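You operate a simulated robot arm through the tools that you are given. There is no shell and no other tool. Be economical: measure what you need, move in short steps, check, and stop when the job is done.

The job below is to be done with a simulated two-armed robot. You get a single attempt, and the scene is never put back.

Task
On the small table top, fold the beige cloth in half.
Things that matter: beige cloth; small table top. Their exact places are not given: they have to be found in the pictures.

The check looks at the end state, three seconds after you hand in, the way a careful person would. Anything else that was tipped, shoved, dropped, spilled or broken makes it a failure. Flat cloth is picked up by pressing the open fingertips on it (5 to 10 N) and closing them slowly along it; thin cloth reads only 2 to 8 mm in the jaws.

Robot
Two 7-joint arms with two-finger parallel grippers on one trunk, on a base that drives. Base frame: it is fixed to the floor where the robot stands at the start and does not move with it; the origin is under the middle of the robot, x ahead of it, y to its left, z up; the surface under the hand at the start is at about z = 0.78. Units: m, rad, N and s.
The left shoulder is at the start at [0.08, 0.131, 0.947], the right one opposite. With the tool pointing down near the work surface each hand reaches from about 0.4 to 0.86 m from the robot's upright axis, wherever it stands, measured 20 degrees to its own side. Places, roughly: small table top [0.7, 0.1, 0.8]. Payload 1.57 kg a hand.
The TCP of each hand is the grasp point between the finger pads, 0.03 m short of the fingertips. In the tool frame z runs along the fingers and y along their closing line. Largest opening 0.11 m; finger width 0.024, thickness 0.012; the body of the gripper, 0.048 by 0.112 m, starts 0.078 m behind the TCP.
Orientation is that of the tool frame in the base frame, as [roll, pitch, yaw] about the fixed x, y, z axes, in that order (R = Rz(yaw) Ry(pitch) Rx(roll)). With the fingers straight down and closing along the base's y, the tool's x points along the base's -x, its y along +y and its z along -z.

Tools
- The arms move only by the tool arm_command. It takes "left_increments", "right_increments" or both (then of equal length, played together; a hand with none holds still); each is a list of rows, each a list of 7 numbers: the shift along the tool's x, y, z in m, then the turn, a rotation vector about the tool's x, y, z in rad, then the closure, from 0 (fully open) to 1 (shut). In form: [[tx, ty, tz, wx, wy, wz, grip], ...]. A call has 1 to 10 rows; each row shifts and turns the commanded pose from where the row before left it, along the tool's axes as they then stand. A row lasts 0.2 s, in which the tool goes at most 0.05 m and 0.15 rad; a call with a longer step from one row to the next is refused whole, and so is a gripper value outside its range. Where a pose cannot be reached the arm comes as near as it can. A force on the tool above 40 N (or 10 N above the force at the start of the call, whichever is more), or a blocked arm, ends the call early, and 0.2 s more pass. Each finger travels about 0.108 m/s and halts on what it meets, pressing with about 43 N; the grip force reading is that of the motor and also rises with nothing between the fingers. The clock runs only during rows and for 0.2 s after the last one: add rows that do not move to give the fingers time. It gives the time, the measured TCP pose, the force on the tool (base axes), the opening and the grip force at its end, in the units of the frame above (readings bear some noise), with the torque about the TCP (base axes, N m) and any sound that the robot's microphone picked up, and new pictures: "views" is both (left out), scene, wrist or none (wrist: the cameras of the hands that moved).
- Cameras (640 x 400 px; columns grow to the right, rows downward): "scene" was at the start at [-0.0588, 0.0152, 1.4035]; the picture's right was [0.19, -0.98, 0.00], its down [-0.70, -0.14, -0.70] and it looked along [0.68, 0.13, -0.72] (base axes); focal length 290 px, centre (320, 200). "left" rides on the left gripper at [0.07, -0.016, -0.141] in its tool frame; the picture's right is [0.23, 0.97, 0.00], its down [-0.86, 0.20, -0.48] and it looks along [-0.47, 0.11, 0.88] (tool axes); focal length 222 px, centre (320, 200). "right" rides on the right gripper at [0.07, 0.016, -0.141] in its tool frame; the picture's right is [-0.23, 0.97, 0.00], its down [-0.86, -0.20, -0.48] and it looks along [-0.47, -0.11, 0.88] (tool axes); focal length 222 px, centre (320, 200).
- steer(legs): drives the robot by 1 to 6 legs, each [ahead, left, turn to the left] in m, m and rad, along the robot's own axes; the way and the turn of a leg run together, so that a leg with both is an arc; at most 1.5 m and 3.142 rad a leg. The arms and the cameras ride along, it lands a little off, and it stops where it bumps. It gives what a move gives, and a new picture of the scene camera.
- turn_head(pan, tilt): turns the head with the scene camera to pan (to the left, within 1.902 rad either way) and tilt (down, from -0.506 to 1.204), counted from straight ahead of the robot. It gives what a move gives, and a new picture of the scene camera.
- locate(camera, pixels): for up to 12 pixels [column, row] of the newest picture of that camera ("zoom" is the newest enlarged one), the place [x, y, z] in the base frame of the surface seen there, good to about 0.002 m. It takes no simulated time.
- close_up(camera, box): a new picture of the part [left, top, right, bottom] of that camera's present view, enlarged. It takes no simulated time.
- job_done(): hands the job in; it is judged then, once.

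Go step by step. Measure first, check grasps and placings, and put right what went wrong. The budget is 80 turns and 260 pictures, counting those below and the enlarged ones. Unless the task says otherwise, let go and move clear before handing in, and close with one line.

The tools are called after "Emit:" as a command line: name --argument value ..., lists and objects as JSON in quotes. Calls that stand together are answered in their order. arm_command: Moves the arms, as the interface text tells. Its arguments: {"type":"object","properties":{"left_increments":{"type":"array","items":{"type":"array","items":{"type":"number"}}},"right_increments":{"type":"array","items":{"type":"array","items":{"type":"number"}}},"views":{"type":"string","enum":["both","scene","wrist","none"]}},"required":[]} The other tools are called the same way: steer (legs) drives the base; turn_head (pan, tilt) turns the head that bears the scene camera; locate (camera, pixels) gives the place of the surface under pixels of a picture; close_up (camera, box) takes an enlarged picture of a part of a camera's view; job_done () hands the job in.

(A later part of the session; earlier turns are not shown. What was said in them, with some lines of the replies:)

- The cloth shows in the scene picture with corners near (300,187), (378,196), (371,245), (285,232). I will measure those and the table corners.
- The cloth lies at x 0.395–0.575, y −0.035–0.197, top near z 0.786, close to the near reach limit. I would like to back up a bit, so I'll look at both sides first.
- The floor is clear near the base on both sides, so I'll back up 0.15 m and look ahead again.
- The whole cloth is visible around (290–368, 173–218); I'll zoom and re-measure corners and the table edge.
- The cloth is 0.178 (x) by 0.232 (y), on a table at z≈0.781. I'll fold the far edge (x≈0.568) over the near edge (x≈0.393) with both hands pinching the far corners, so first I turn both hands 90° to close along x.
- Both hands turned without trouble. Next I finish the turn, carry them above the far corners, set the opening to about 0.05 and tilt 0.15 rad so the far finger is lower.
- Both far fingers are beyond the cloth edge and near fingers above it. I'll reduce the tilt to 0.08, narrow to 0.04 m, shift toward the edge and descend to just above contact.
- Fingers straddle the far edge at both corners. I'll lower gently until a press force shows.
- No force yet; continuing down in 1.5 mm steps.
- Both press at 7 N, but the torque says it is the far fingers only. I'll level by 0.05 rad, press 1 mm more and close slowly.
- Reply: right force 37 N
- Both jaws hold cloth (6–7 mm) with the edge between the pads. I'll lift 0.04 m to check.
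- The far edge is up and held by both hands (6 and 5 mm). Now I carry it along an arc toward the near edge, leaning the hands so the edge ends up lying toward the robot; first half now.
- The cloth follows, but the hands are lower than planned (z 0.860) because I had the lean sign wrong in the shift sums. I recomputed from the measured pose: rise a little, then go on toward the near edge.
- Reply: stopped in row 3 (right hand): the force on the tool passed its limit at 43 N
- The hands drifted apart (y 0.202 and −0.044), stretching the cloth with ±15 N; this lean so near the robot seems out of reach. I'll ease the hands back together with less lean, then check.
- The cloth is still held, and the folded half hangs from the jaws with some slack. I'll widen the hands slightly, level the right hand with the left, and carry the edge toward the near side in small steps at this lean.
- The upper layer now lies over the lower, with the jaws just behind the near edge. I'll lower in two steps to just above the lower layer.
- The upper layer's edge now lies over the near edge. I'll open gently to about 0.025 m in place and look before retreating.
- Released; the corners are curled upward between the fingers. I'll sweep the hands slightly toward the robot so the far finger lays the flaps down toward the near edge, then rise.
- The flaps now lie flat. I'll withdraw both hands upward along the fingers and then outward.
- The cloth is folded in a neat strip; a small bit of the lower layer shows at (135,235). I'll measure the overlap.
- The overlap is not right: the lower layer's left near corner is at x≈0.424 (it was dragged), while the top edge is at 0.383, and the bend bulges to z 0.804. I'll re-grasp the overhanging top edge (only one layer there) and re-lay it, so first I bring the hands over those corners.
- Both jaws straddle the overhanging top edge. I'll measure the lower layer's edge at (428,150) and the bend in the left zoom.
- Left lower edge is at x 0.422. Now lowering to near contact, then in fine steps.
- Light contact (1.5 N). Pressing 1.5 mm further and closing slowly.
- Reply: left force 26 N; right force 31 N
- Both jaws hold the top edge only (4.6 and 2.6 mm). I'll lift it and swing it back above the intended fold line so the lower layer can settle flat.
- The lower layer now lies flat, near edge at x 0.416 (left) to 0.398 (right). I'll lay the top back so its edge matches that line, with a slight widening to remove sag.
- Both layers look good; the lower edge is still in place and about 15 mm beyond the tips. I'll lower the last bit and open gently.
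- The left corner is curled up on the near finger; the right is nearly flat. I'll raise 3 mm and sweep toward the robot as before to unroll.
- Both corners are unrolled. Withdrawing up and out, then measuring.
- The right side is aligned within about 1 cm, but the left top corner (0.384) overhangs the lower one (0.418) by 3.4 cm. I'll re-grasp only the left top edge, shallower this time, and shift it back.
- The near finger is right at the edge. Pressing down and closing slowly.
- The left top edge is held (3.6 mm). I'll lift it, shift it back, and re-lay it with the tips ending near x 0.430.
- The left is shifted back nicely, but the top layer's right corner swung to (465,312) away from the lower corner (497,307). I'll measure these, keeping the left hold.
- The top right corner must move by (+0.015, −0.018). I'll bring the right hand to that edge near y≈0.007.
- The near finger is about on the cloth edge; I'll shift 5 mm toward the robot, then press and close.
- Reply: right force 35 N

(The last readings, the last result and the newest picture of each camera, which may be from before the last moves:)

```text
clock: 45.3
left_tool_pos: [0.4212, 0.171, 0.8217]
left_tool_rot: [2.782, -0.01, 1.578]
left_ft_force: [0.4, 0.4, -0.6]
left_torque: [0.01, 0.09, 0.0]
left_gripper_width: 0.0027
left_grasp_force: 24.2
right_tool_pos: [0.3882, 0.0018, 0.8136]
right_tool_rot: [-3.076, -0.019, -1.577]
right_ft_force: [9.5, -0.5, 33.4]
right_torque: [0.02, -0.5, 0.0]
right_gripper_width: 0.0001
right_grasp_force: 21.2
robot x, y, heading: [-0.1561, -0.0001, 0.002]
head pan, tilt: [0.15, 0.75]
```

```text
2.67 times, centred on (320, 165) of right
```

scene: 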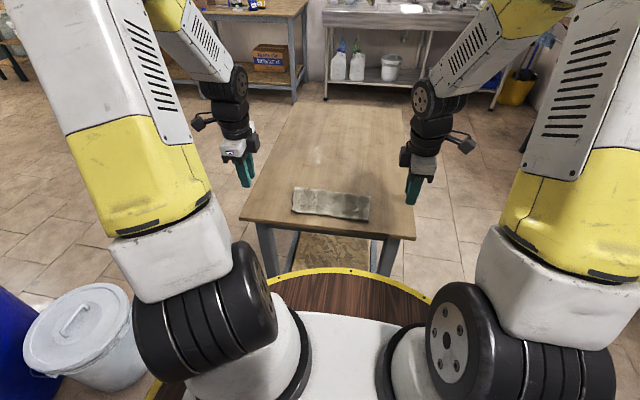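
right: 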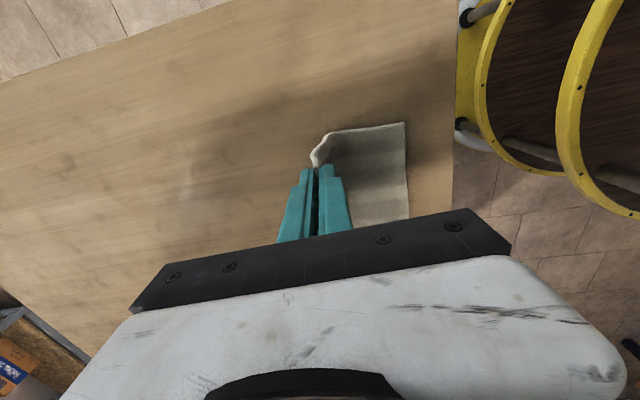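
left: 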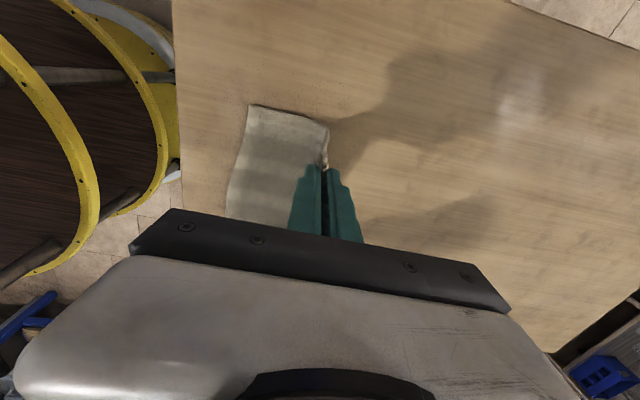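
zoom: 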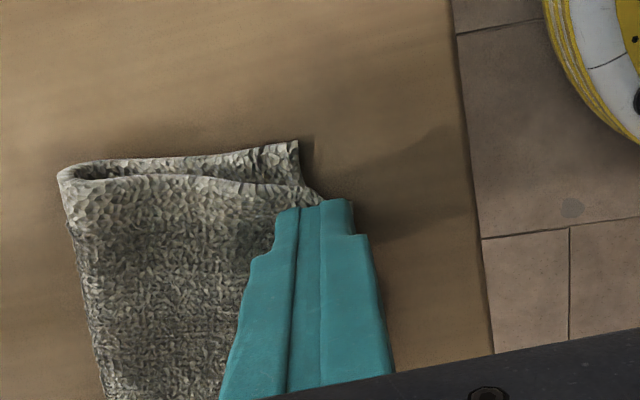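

The right jaw closed on nothing (0.1 mm). I'll lift, reopen to 0.025 and look before trying again.

Emit:
arm_command --right_increments '[[0, 0, -0.008, 0, 0, 0, 1], [0, 0, -0.006, 0, 0, 0, 0.9], [0, -0.006, 0, 0.03, 0, 0, 0.77], [0, 0, 0, 0, 0, 0, 0.77]]' --views "none"

Emit:
close_up --camera "right" --box '[200, 90, 440, 240]'

Emit:
close_up --camera "scene" --box '[265, 155, 393, 235]'

```text
clock: 46.3
left_tool_pos: [0.4204, 0.1715, 0.8221]
left_tool_rot: [2.782, -0.009, 1.577]
left_ft_force: [-0.5, 0.0, -0.3]
left_torque: [-0.01, 0.02, 0.01]
left_gripper_width: 0.0032
left_grasp_force: 24.0
right_tool_pos: [0.3916, 0.0033, 0.8274]
right_tool_rot: [-3.049, -0.021, -1.578]
right_ft_force: [0.2, 1.1, -0.6]
right_torque: [-0.02, 0.0, 0.0]
right_gripper_width: 0.0248
right_grasp_force: 0.1
robot x, y, heading: [-0.1553, -0.0003, 0.0]
head pan, tilt: [0.15, 0.75]
```

```text
2.67 times, centred on (320, 165) of right
```

zoom: 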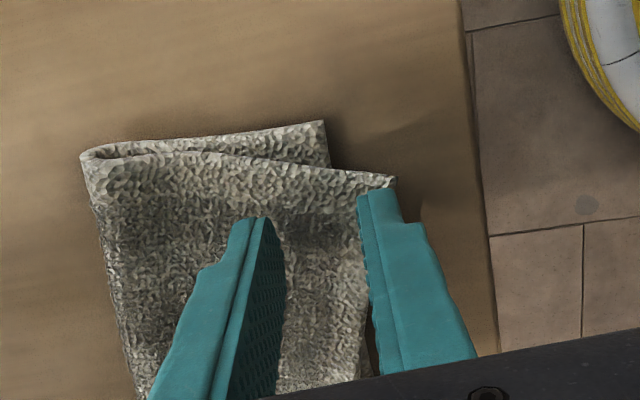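

```text
5.00 times, centred on (329, 195) of scene
```

zoom: 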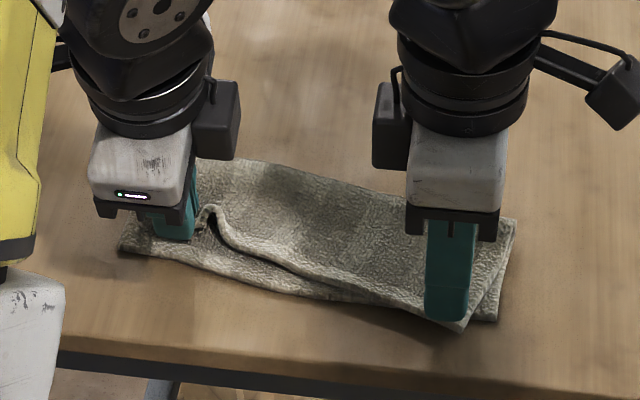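

Emit:
locate --camera "zoom" --pixels '[[464, 330], [495, 319], [515, 220], [380, 306], [120, 247], [400, 311], [446, 318]]'

```text
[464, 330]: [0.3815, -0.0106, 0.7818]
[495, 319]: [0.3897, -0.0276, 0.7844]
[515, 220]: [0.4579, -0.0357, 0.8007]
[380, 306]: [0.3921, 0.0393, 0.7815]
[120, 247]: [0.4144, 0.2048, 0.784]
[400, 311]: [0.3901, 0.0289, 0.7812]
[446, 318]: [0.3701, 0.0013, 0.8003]
```

The edge at y≈0.003 lies near x 0.377, so the near pad has to be at about 0.369. Shifting 7 mm toward the robot, lowering, and checking before closing.

Emit:
arm_command --right_increments '[[0, 0.008, 0, 0, 0, 0, 0.745], [0, 0, 0.006, 0, 0, 0, 0.745], [0, 0, 0.005, 0, 0, 0, 0.745], [0, 0, 0.0025, 0, 0, 0, 0.745]]' --views "none"

Emit:
close_up --camera "right" --box '[240, 120, 400, 220]'

```text
clock: 47.3
left_tool_pos: [0.4191, 0.1708, 0.8228]
left_tool_rot: [2.783, -0.01, 1.577]
left_ft_force: [-0.5, 0.3, -0.3]
left_torque: [0.01, 0.06, 0.02]
left_gripper_width: 0.0033
left_grasp_force: 25.0
right_tool_pos: [0.3854, 0.0039, 0.814]
right_tool_rot: [-3.048, -0.019, -1.579]
right_ft_force: [-6.8, -3.0, 24.7]
right_torque: [-0.12, 0.07, 0.02]
right_gripper_width: 0.0268
right_grasp_force: 0.1
robot x, y, heading: [-0.1557, -0.0033, -0.001]
head pan, tilt: [0.15, 0.75]
```

```text
4.00 times, centred on (320, 170) of right
```

zoom: 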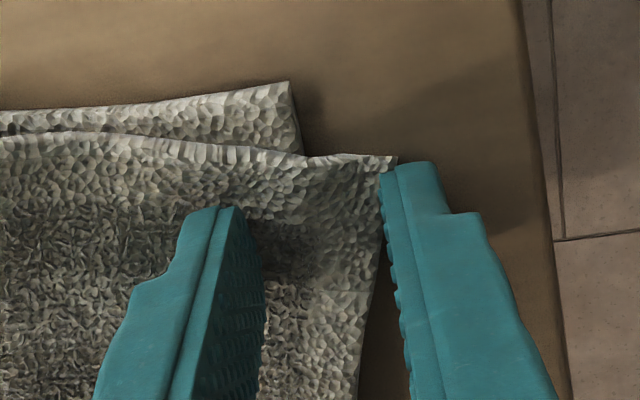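

The near finger just catches the corner's tip and the press is 25 N. I'll ease up 3 mm, move another 4 mm out, lower lightly and close.

Emit:
arm_command --right_increments '[[0, 0, -0.004, 0, 0, 0, 0.745], [0, 0.005, 0, 0, 0, 0, 0.745], [0, 0, 0.0037, 0, 0, 0, 0.745], [0, 0, 0, 0, 0, 0, 0.78], [0, 0, 0, 0, 0, 0, 0.82], [0, 0, 0, 0, 0, 0, 0.87], [0, 0, 0, 0, 0, 0, 0.91], [0, 0, 0, 0, 0, 0, 0.95], [0, 0, 0, 0, 0, 0, 1], [0, 0, 0, 0, 0, 0, 1]]' --views "none"

Emit:
close_up --camera "right" --box '[240, 120, 400, 220]'

Emit:
close_up --camera "scene" --box '[265, 155, 393, 235]'

```text
clock: 49.0
left_tool_pos: [0.4208, 0.1705, 0.8217]
left_tool_rot: [2.782, -0.012, 1.579]
left_ft_force: [0.1, 0.2, 0.1]
left_torque: [0.0, 0.04, -0.02]
left_gripper_width: 0.0033
left_grasp_force: 24.5
right_tool_pos: [0.383, 0.0031, 0.8151]
right_tool_rot: [-3.041, -0.017, -1.579]
right_ft_force: [3.1, -1.1, 16.7]
right_torque: [-0.01, -0.2, -0.04]
right_gripper_width: 0.0048
right_grasp_force: 25.6
robot x, y, heading: [-0.1536, -0.002, 0.001]
head pan, tilt: [0.15, 0.75]
stopped in row 8 (right hand): the force on the tool passed its limit at 42 N (the readings are from after the stop); the commanded pose is now the measured one
```

```text
4.00 times, centred on (320, 170) of right
```

zoom: 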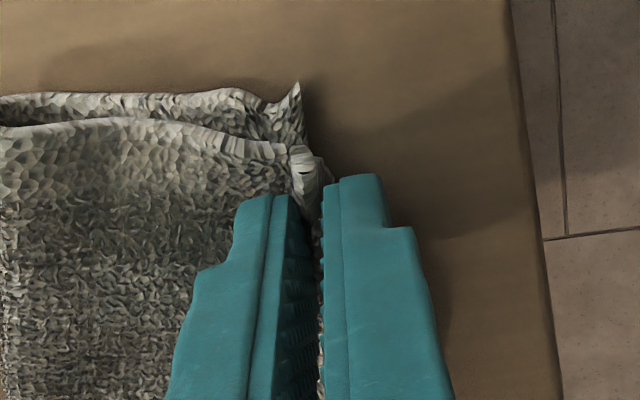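

```text
5.00 times, centred on (329, 195) of scene
```

zoom: 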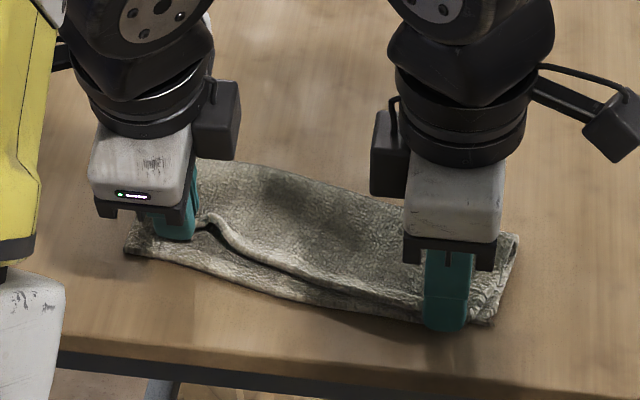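

The right jaw now holds the edge (4.8 mm). I'll lift both corners together above the fold line, spreading them to the matching y, and look.

Emit:
arm_command --left_increments '[[0.004, 0.0222, -0.0262, 0.1, 0, 0, 1], [0.004, 0.0336, -0.0175, 0.1, 0, 0, 1], [0.003, 0.0352, -0.011, 0.1, 0, 0, 1], [0, 0, 0, 0, 0, 0, 1]]' --right_increments '[[0.006, -0.0232, -0.0308, -0.013, 0, 0, 1], [0.006, -0.0376, -0.0244, -0.013, 0, 0, 1], [0.006, -0.0438, -0.0157, -0.013, 0, 0, 1], [0, 0, 0, 0, 0, 0, 1]]' --views "none"

Emit:
close_up --camera "scene" --box '[265, 155, 393, 235]'

Emit:
close_up --camera "right" --box '[200, 90, 440, 240]'

```text
clock: 50.0
left_tool_pos: [0.4919, 0.1815, 0.8951]
left_tool_rot: [3.081, -0.009, 1.578]
left_ft_force: [0.0, -3.7, -0.2]
left_torque: [-0.12, -0.04, 0.01]
left_gripper_width: 0.0035
left_grasp_force: 24.1
right_tool_pos: [0.4799, -0.0122, 0.8937]
right_tool_rot: [-3.084, -0.017, -1.579]
right_ft_force: [-0.1, 4.1, 0.1]
right_torque: [0.08, -0.07, 0.0]
right_gripper_width: 0.0045
right_grasp_force: 24.4
robot x, y, heading: [-0.1588, -0.0023, 0.004]
head pan, tilt: [0.15, 0.75]
```

```text
5.00 times, centred on (329, 195) of scene
```

zoom: 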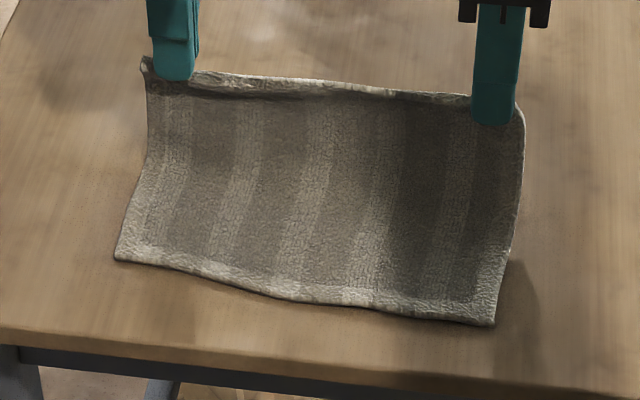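

```text
2.67 times, centred on (320, 165) of right
```

zoom: 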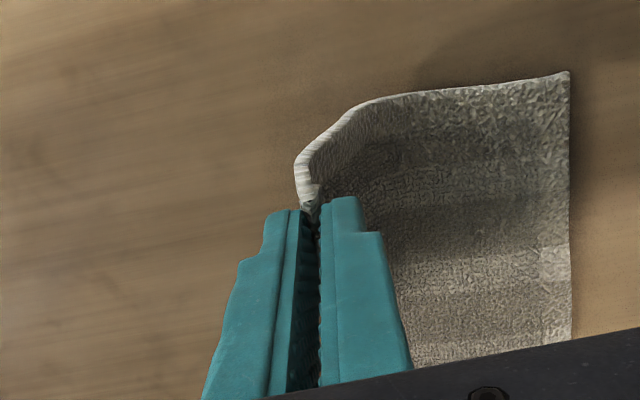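

Excellent: the top edge is taut between the hands, and the lower half lies flat. I'll measure the lower near edge and the crease area.

Emit:
locate --camera "zoom" --pixels '[[400, 120], [450, 80], [480, 250]]'

Emit:
close_up --camera "scene" --box '[265, 155, 393, 235]'

Emit:
locate --camera "zoom" --pixels '[[118, 256], [492, 322], [200, 275], [300, 298], [400, 311], [140, 190], [510, 245], [147, 155], [300, 200], [300, 170], [330, 82], [150, 62]]'

```text
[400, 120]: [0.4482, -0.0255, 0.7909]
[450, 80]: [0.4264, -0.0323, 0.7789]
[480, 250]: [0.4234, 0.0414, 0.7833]
```

```text
5.00 times, centred on (329, 195) of scene
```

zoom: 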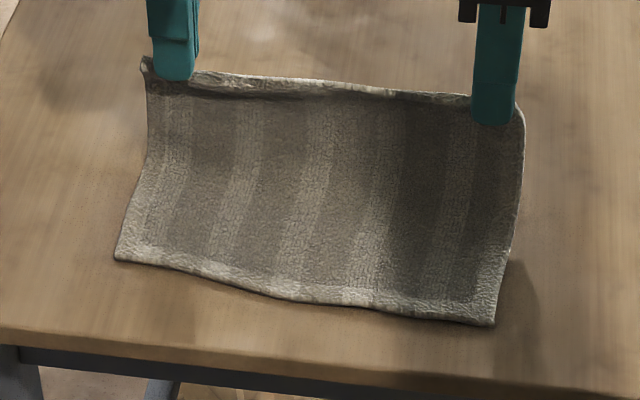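

```text
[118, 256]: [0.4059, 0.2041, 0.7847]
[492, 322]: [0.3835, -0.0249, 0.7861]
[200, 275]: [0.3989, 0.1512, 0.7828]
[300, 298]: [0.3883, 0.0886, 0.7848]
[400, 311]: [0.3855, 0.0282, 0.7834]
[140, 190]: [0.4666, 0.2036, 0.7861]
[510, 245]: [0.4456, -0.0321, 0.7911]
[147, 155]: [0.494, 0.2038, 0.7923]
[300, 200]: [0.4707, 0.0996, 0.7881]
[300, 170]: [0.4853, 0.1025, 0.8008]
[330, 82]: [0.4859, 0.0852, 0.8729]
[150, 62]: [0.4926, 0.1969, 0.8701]
```

The lower near edge runs from (0.406, 0.204) to (0.384, −0.025). I'll lay the top back down so the tips end about 2 cm behind that line, leaving room for the gripped flap.

Emit:
arm_command --left_increments '[[0.001, -0.0285, 0.0057, -0.08, 0, 0, 1], [0.001, -0.0262, 0.0141, -0.1, 0, 0, 1], [0, -0.0196, 0.0154, -0.08, 0, 0, 1], [0, -0.0111, 0.0136, -0.04, 0, 0, 1], [0, -0.0041, 0.0081, 0, 0, 0, 1], [0, 0, 0, 0, 0, 0, 1]]' --right_increments '[[0, 0.0315, 0.0043, 0.08, 0, 0, 1], [0, 0.0292, 0.0141, 0.1, 0, 0, 1], [0, 0.0226, 0.0154, 0.08, 0, 0, 1], [0, 0.0141, 0.0136, 0.04, 0, 0, 1], [0, 0.0041, 0.0081, 0, 0, 0, 1], [0, 0, 0, 0, 0, 0, 1]]' --views "none"

Emit:
close_up --camera "scene" --box '[265, 155, 393, 235]'

Emit:
close_up --camera "left" --box '[200, 90, 440, 240]'

Emit:
close_up --camera "right" --box '[200, 90, 440, 240]'

```text
clock: 51.4
left_tool_pos: [0.4175, 0.1827, 0.8259]
left_tool_rot: [2.781, -0.011, 1.578]
left_ft_force: [-0.1, -7.8, 1.4]
left_torque: [-0.27, 0.06, -0.04]
left_gripper_width: 0.0033
left_grasp_force: 24.4
right_tool_pos: [0.3942, -0.0146, 0.8223]
right_tool_rot: [-2.781, -0.017, -1.577]
right_ft_force: [0.4, 7.6, -0.5]
right_torque: [0.18, 0.04, 0.07]
right_gripper_width: 0.0044
right_grasp_force: 25.1
robot x, y, heading: [-0.156, 0.0007, 0.006]
head pan, tilt: [0.15, 0.75]
```

```text
5.00 times, centred on (329, 195) of scene
```

zoom: 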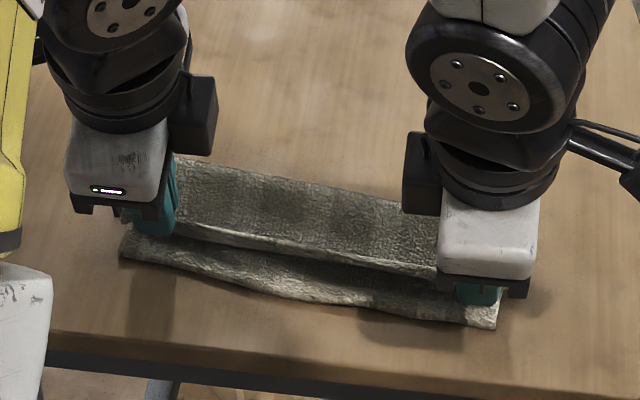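

```text
2.67 times, centred on (320, 165) of left
```

zoom: 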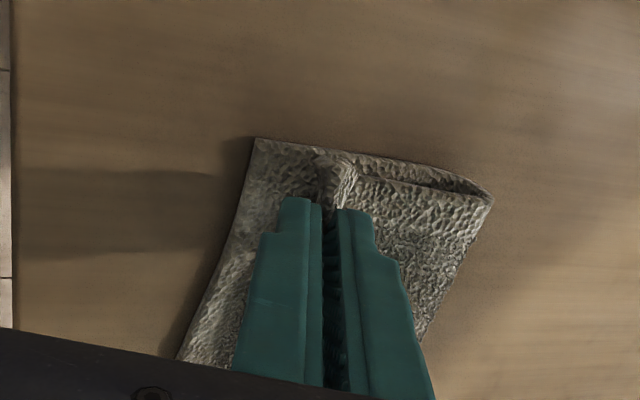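

```text
2.67 times, centred on (320, 165) of right
```

zoom: 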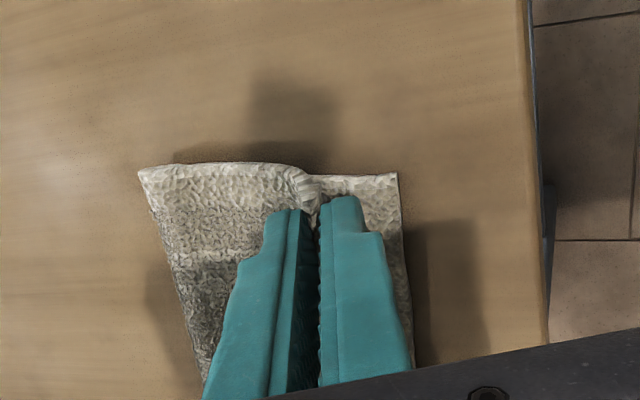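

Aligned well on both sides. I'll relax the sideways tension, open gently, raise 3 mm and sweep only 12 mm, then check.

Emit:
arm_command --left_increments '[[-0.003, 0.001, 0.003, 0, 0, 0, 1], [0, 0, 0, 0, 0, 0, 0.93], [0, 0, 0, 0, 0, 0, 0.87], [0, 0, 0, 0, 0, 0, 0.8], [0, 0, 0, 0, 0, 0, 0.8], [0, 0.001, -0.0028, 0, 0, 0, 0.8], [0, -0.0073, -0.0033, 0, 0, 0, 0.8], [0, -0.0037, -0.0017, 0, 0, 0, 0.8], [0, 0, 0, 0, 0, 0, 0.8]]' --right_increments '[[-0.003, 0, 0, 0, 0, 0, 1], [0, 0, 0, 0, 0, 0, 0.93], [0, 0, 0, 0, 0, 0, 0.87], [0, 0, 0, 0, 0, 0, 0.8], [0, 0, 0, 0, 0, 0, 0.8], [0, -0.001, -0.0028, 0, 0, 0, 0.8], [0, 0.0073, -0.0033, 0, 0, 0, 0.8], [0, 0.0037, -0.0017, 0, 0, 0, 0.8], [0, 0, 0, 0, 0, 0, 0.8]]' --views "none"

Emit:
close_up --camera "left" --box '[200, 90, 440, 240]'

Emit:
close_up --camera "right" --box '[200, 90, 440, 240]'

```text
clock: 53.4
left_tool_pos: [0.4062, 0.1822, 0.8273]
left_tool_rot: [2.78, -0.011, 1.578]
left_ft_force: [0.4, 0.4, 0.1]
left_torque: [0.07, 0.01, -0.01]
left_gripper_width: 0.0221
left_grasp_force: 0.1
right_tool_pos: [0.3803, -0.0128, 0.8252]
right_tool_rot: [-2.784, -0.018, -1.578]
right_ft_force: [0.4, -0.4, 0.6]
right_torque: [0.0, 0.02, -0.01]
right_gripper_width: 0.0219
right_grasp_force: 0.0
robot x, y, heading: [-0.1536, -0.0023, -0.003]
head pan, tilt: [0.15, 0.75]
```

```text
2.67 times, centred on (320, 165) of left
```

zoom: 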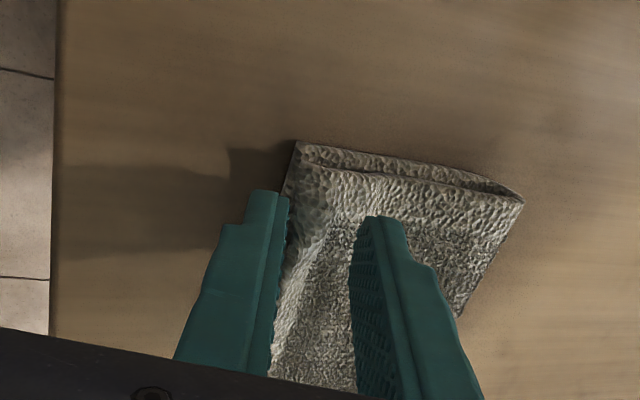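

```text
2.67 times, centred on (320, 165) of right
```

zoom: 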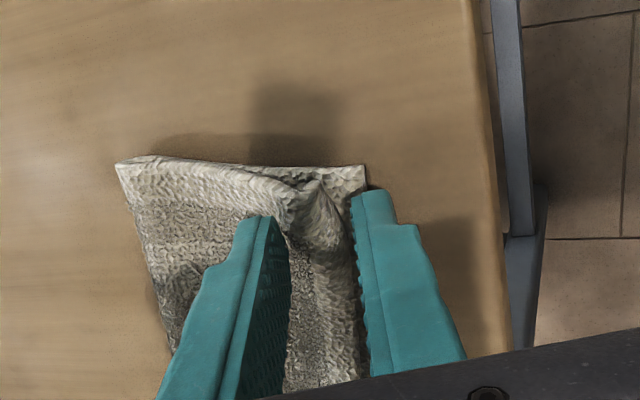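

The left matches almost perfectly; the right still has a small crumple at (315,195). I'll withdraw the left upward and sweep the right 8 mm more.

Emit:
arm_command --left_increments '[[0, 0, -0.015, 0, 0, 0, 0.78], [0, 0, -0.03, 0, 0, 0, 0.78], [0.02, 0.005, -0.04, 0.1, 0, 0, 0.78], [0.04, 0.01, -0.02, 0.1, 0, 0, 0.78], [0.045, 0, -0.01, 0.1, 0, 0, 0.78]]' --right_increments '[[0.002, 0.004, -0.001, 0, 0, 0, 0.8], [0.002, 0.004, -0.0015, 0, 0, 0, 0.8], [0, 0.003, -0.0015, 0, 0, 0, 0.8], [0, 0, 0, 0, 0, 0, 0.8], [0, 0, 0, 0, 0, 0, 0.8]]' --views "none"

Emit:
close_up --camera "right" --box '[200, 90, 440, 240]'

Emit:
close_up --camera "scene" --box '[281, 170, 377, 230]'

```text
clock: 54.5
left_tool_pos: [0.3872, 0.2853, 0.9458]
left_tool_rot: [3.083, -0.011, 1.578]
left_ft_force: [0.5, -0.9, 0.7]
left_torque: [0.03, 0.02, -0.02]
left_gripper_width: 0.0243
left_grasp_force: 0.0
right_tool_pos: [0.3687, -0.018, 0.8255]
right_tool_rot: [-2.783, -0.016, -1.58]
right_ft_force: [-0.4, -0.2, -0.4]
right_torque: [0.01, 0.04, 0.06]
right_gripper_width: 0.022
right_grasp_force: 0.0
robot x, y, heading: [-0.1546, -0.0008, 0.002]
head pan, tilt: [0.15, 0.75]
```

```text
2.67 times, centred on (320, 165) of right
```

zoom: 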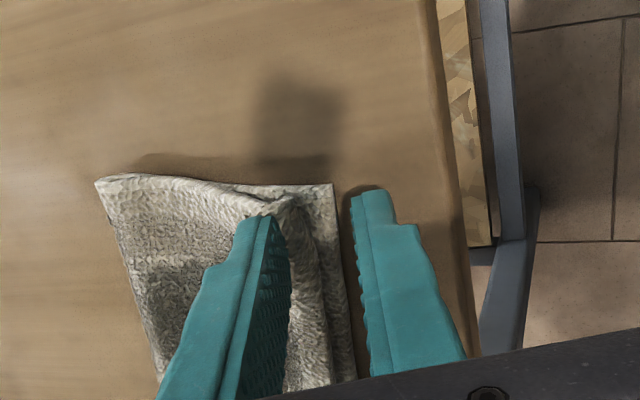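

```text
6.67 times, centred on (329, 200) of scene
```

zoom: 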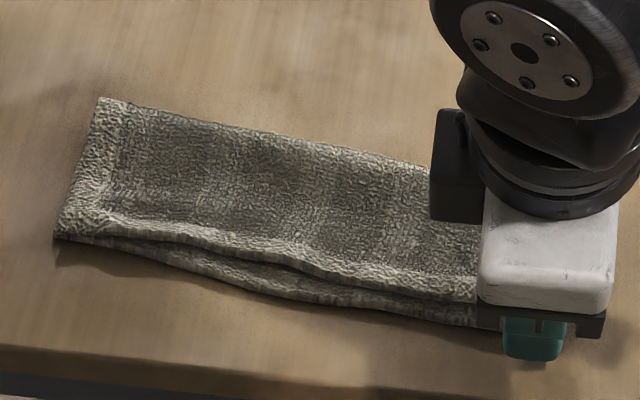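

The left half is neat; the right far finger is right behind the crumple, so I'll sweep 9 mm further.

Emit:
arm_command --right_increments '[[0.001, 0.004, -0.0015, 0, 0, 0, 0.8], [0.001, 0.004, -0.0015, 0, 0, 0, 0.8], [0, 0.003, -0.0015, 0, 0, 0, 0.8], [0, 0, 0, 0, 0, 0, 0.8]]' --views "none"

Emit:
close_up --camera "right" --box '[200, 90, 440, 240]'

```text
clock: 55.5
left_tool_pos: [0.3874, 0.2868, 0.9442]
left_tool_rot: [3.08, -0.011, 1.575]
left_ft_force: [-0.5, 0.3, 0.1]
left_torque: [0.06, -0.01, 0.02]
left_gripper_width: 0.0245
left_grasp_force: 0.1
right_tool_pos: [0.3572, -0.0182, 0.8257]
right_tool_rot: [-2.781, -0.018, -1.577]
right_ft_force: [0.4, -0.3, -0.2]
right_torque: [0.03, -0.02, -0.03]
right_gripper_width: 0.0218
right_grasp_force: 0.0
robot x, y, heading: [-0.1553, -0.0002, 0.0]
head pan, tilt: [0.15, 0.75]
```

```text
2.67 times, centred on (320, 165) of right
```

zoom: 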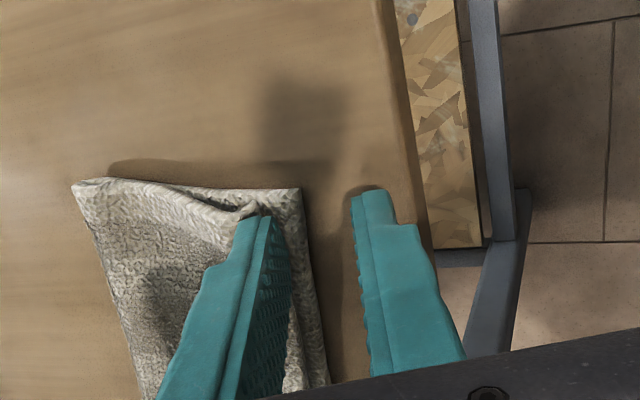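

The crumple stays behind the finger; I'll withdraw the right hand and look at the whole.

Emit:
arm_command --right_increments '[[0, 0, -0.015, 0, 0, 0, 0.8], [0, 0, -0.03, 0, 0, 0, 0.78], [0.02, -0.01, -0.04, -0.1, 0, 0, 0.78], [0.04, -0.015, -0.02, -0.1, 0, 0, 0.78], [0.045, -0.01, -0.01, -0.1, 0, 0, 0.78]]' --views "none"

Emit:
close_up --camera "scene" --box '[281, 170, 377, 230]'

```text
clock: 56.8
left_tool_pos: [0.3867, 0.2872, 0.944]
left_tool_rot: [3.081, -0.01, 1.58]
left_ft_force: [0.0, 0.9, -0.7]
left_torque: [-0.04, -0.04, -0.02]
left_gripper_width: 0.0242
left_grasp_force: 0.0
right_tool_pos: [0.3514, -0.1206, 0.9492]
right_tool_rot: [-3.084, -0.017, -1.575]
right_ft_force: [-0.3, 0.5, 0.3]
right_torque: [-0.01, 0.02, 0.03]
right_gripper_width: 0.024
right_grasp_force: 0.0
robot x, y, heading: [-0.1586, 0.0026, 0.001]
head pan, tilt: [0.15, 0.75]
```

```text
6.67 times, centred on (329, 200) of scene
```

zoom: 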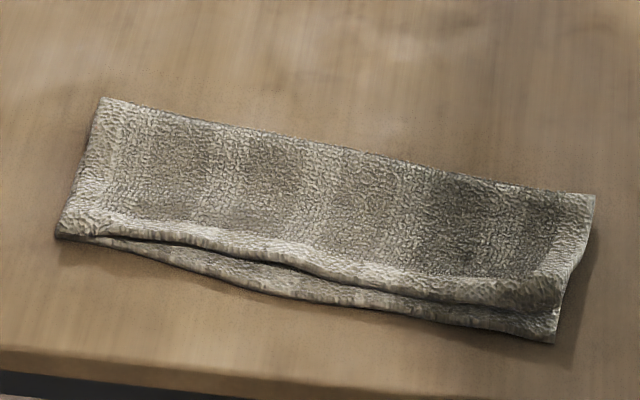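

Emit:
locate --camera "zoom" --pixels '[[103, 99], [593, 196], [553, 340], [58, 235], [300, 260], [300, 296], [440, 300], [440, 320], [550, 308], [350, 150], [200, 235], [200, 268]]'

Emit:
close_up --camera "scene" --box '[335, 197, 375, 222]'

```text
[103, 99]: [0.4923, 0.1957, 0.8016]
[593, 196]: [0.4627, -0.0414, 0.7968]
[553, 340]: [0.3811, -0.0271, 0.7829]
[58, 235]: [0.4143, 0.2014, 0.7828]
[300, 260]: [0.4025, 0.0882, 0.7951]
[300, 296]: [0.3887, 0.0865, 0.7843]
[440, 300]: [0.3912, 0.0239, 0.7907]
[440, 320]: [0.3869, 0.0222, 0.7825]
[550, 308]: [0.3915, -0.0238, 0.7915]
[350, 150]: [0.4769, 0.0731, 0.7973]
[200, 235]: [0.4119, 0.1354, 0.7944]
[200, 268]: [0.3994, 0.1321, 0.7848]
```

```text
16.00 times, centred on (355, 210) of scene
```

zoom: 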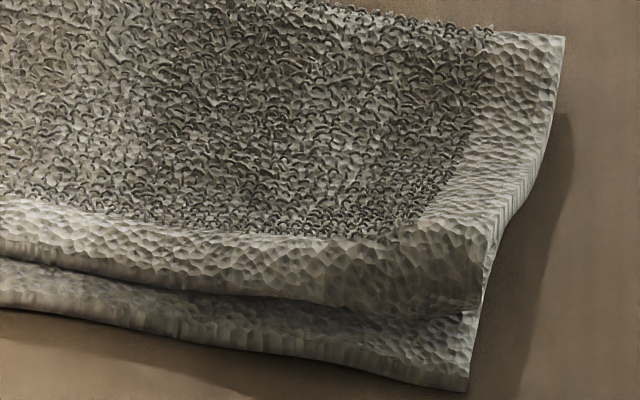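

The edges now match within about 6–14 mm along the whole length: left corners coincide near (0.414, 0.201) and right ones are within 1 cm. The crease is at x 0.46–0.49, nothing else was touched and both hands are clear, so I'm handing in.

Emit:
job_done

```text
The job is handed in.
```

The beige cloth is folded in half on the small table top, with its edges matching to within about 1.5 cm. Both hands are clear of it, and I saw nothing else disturbed.
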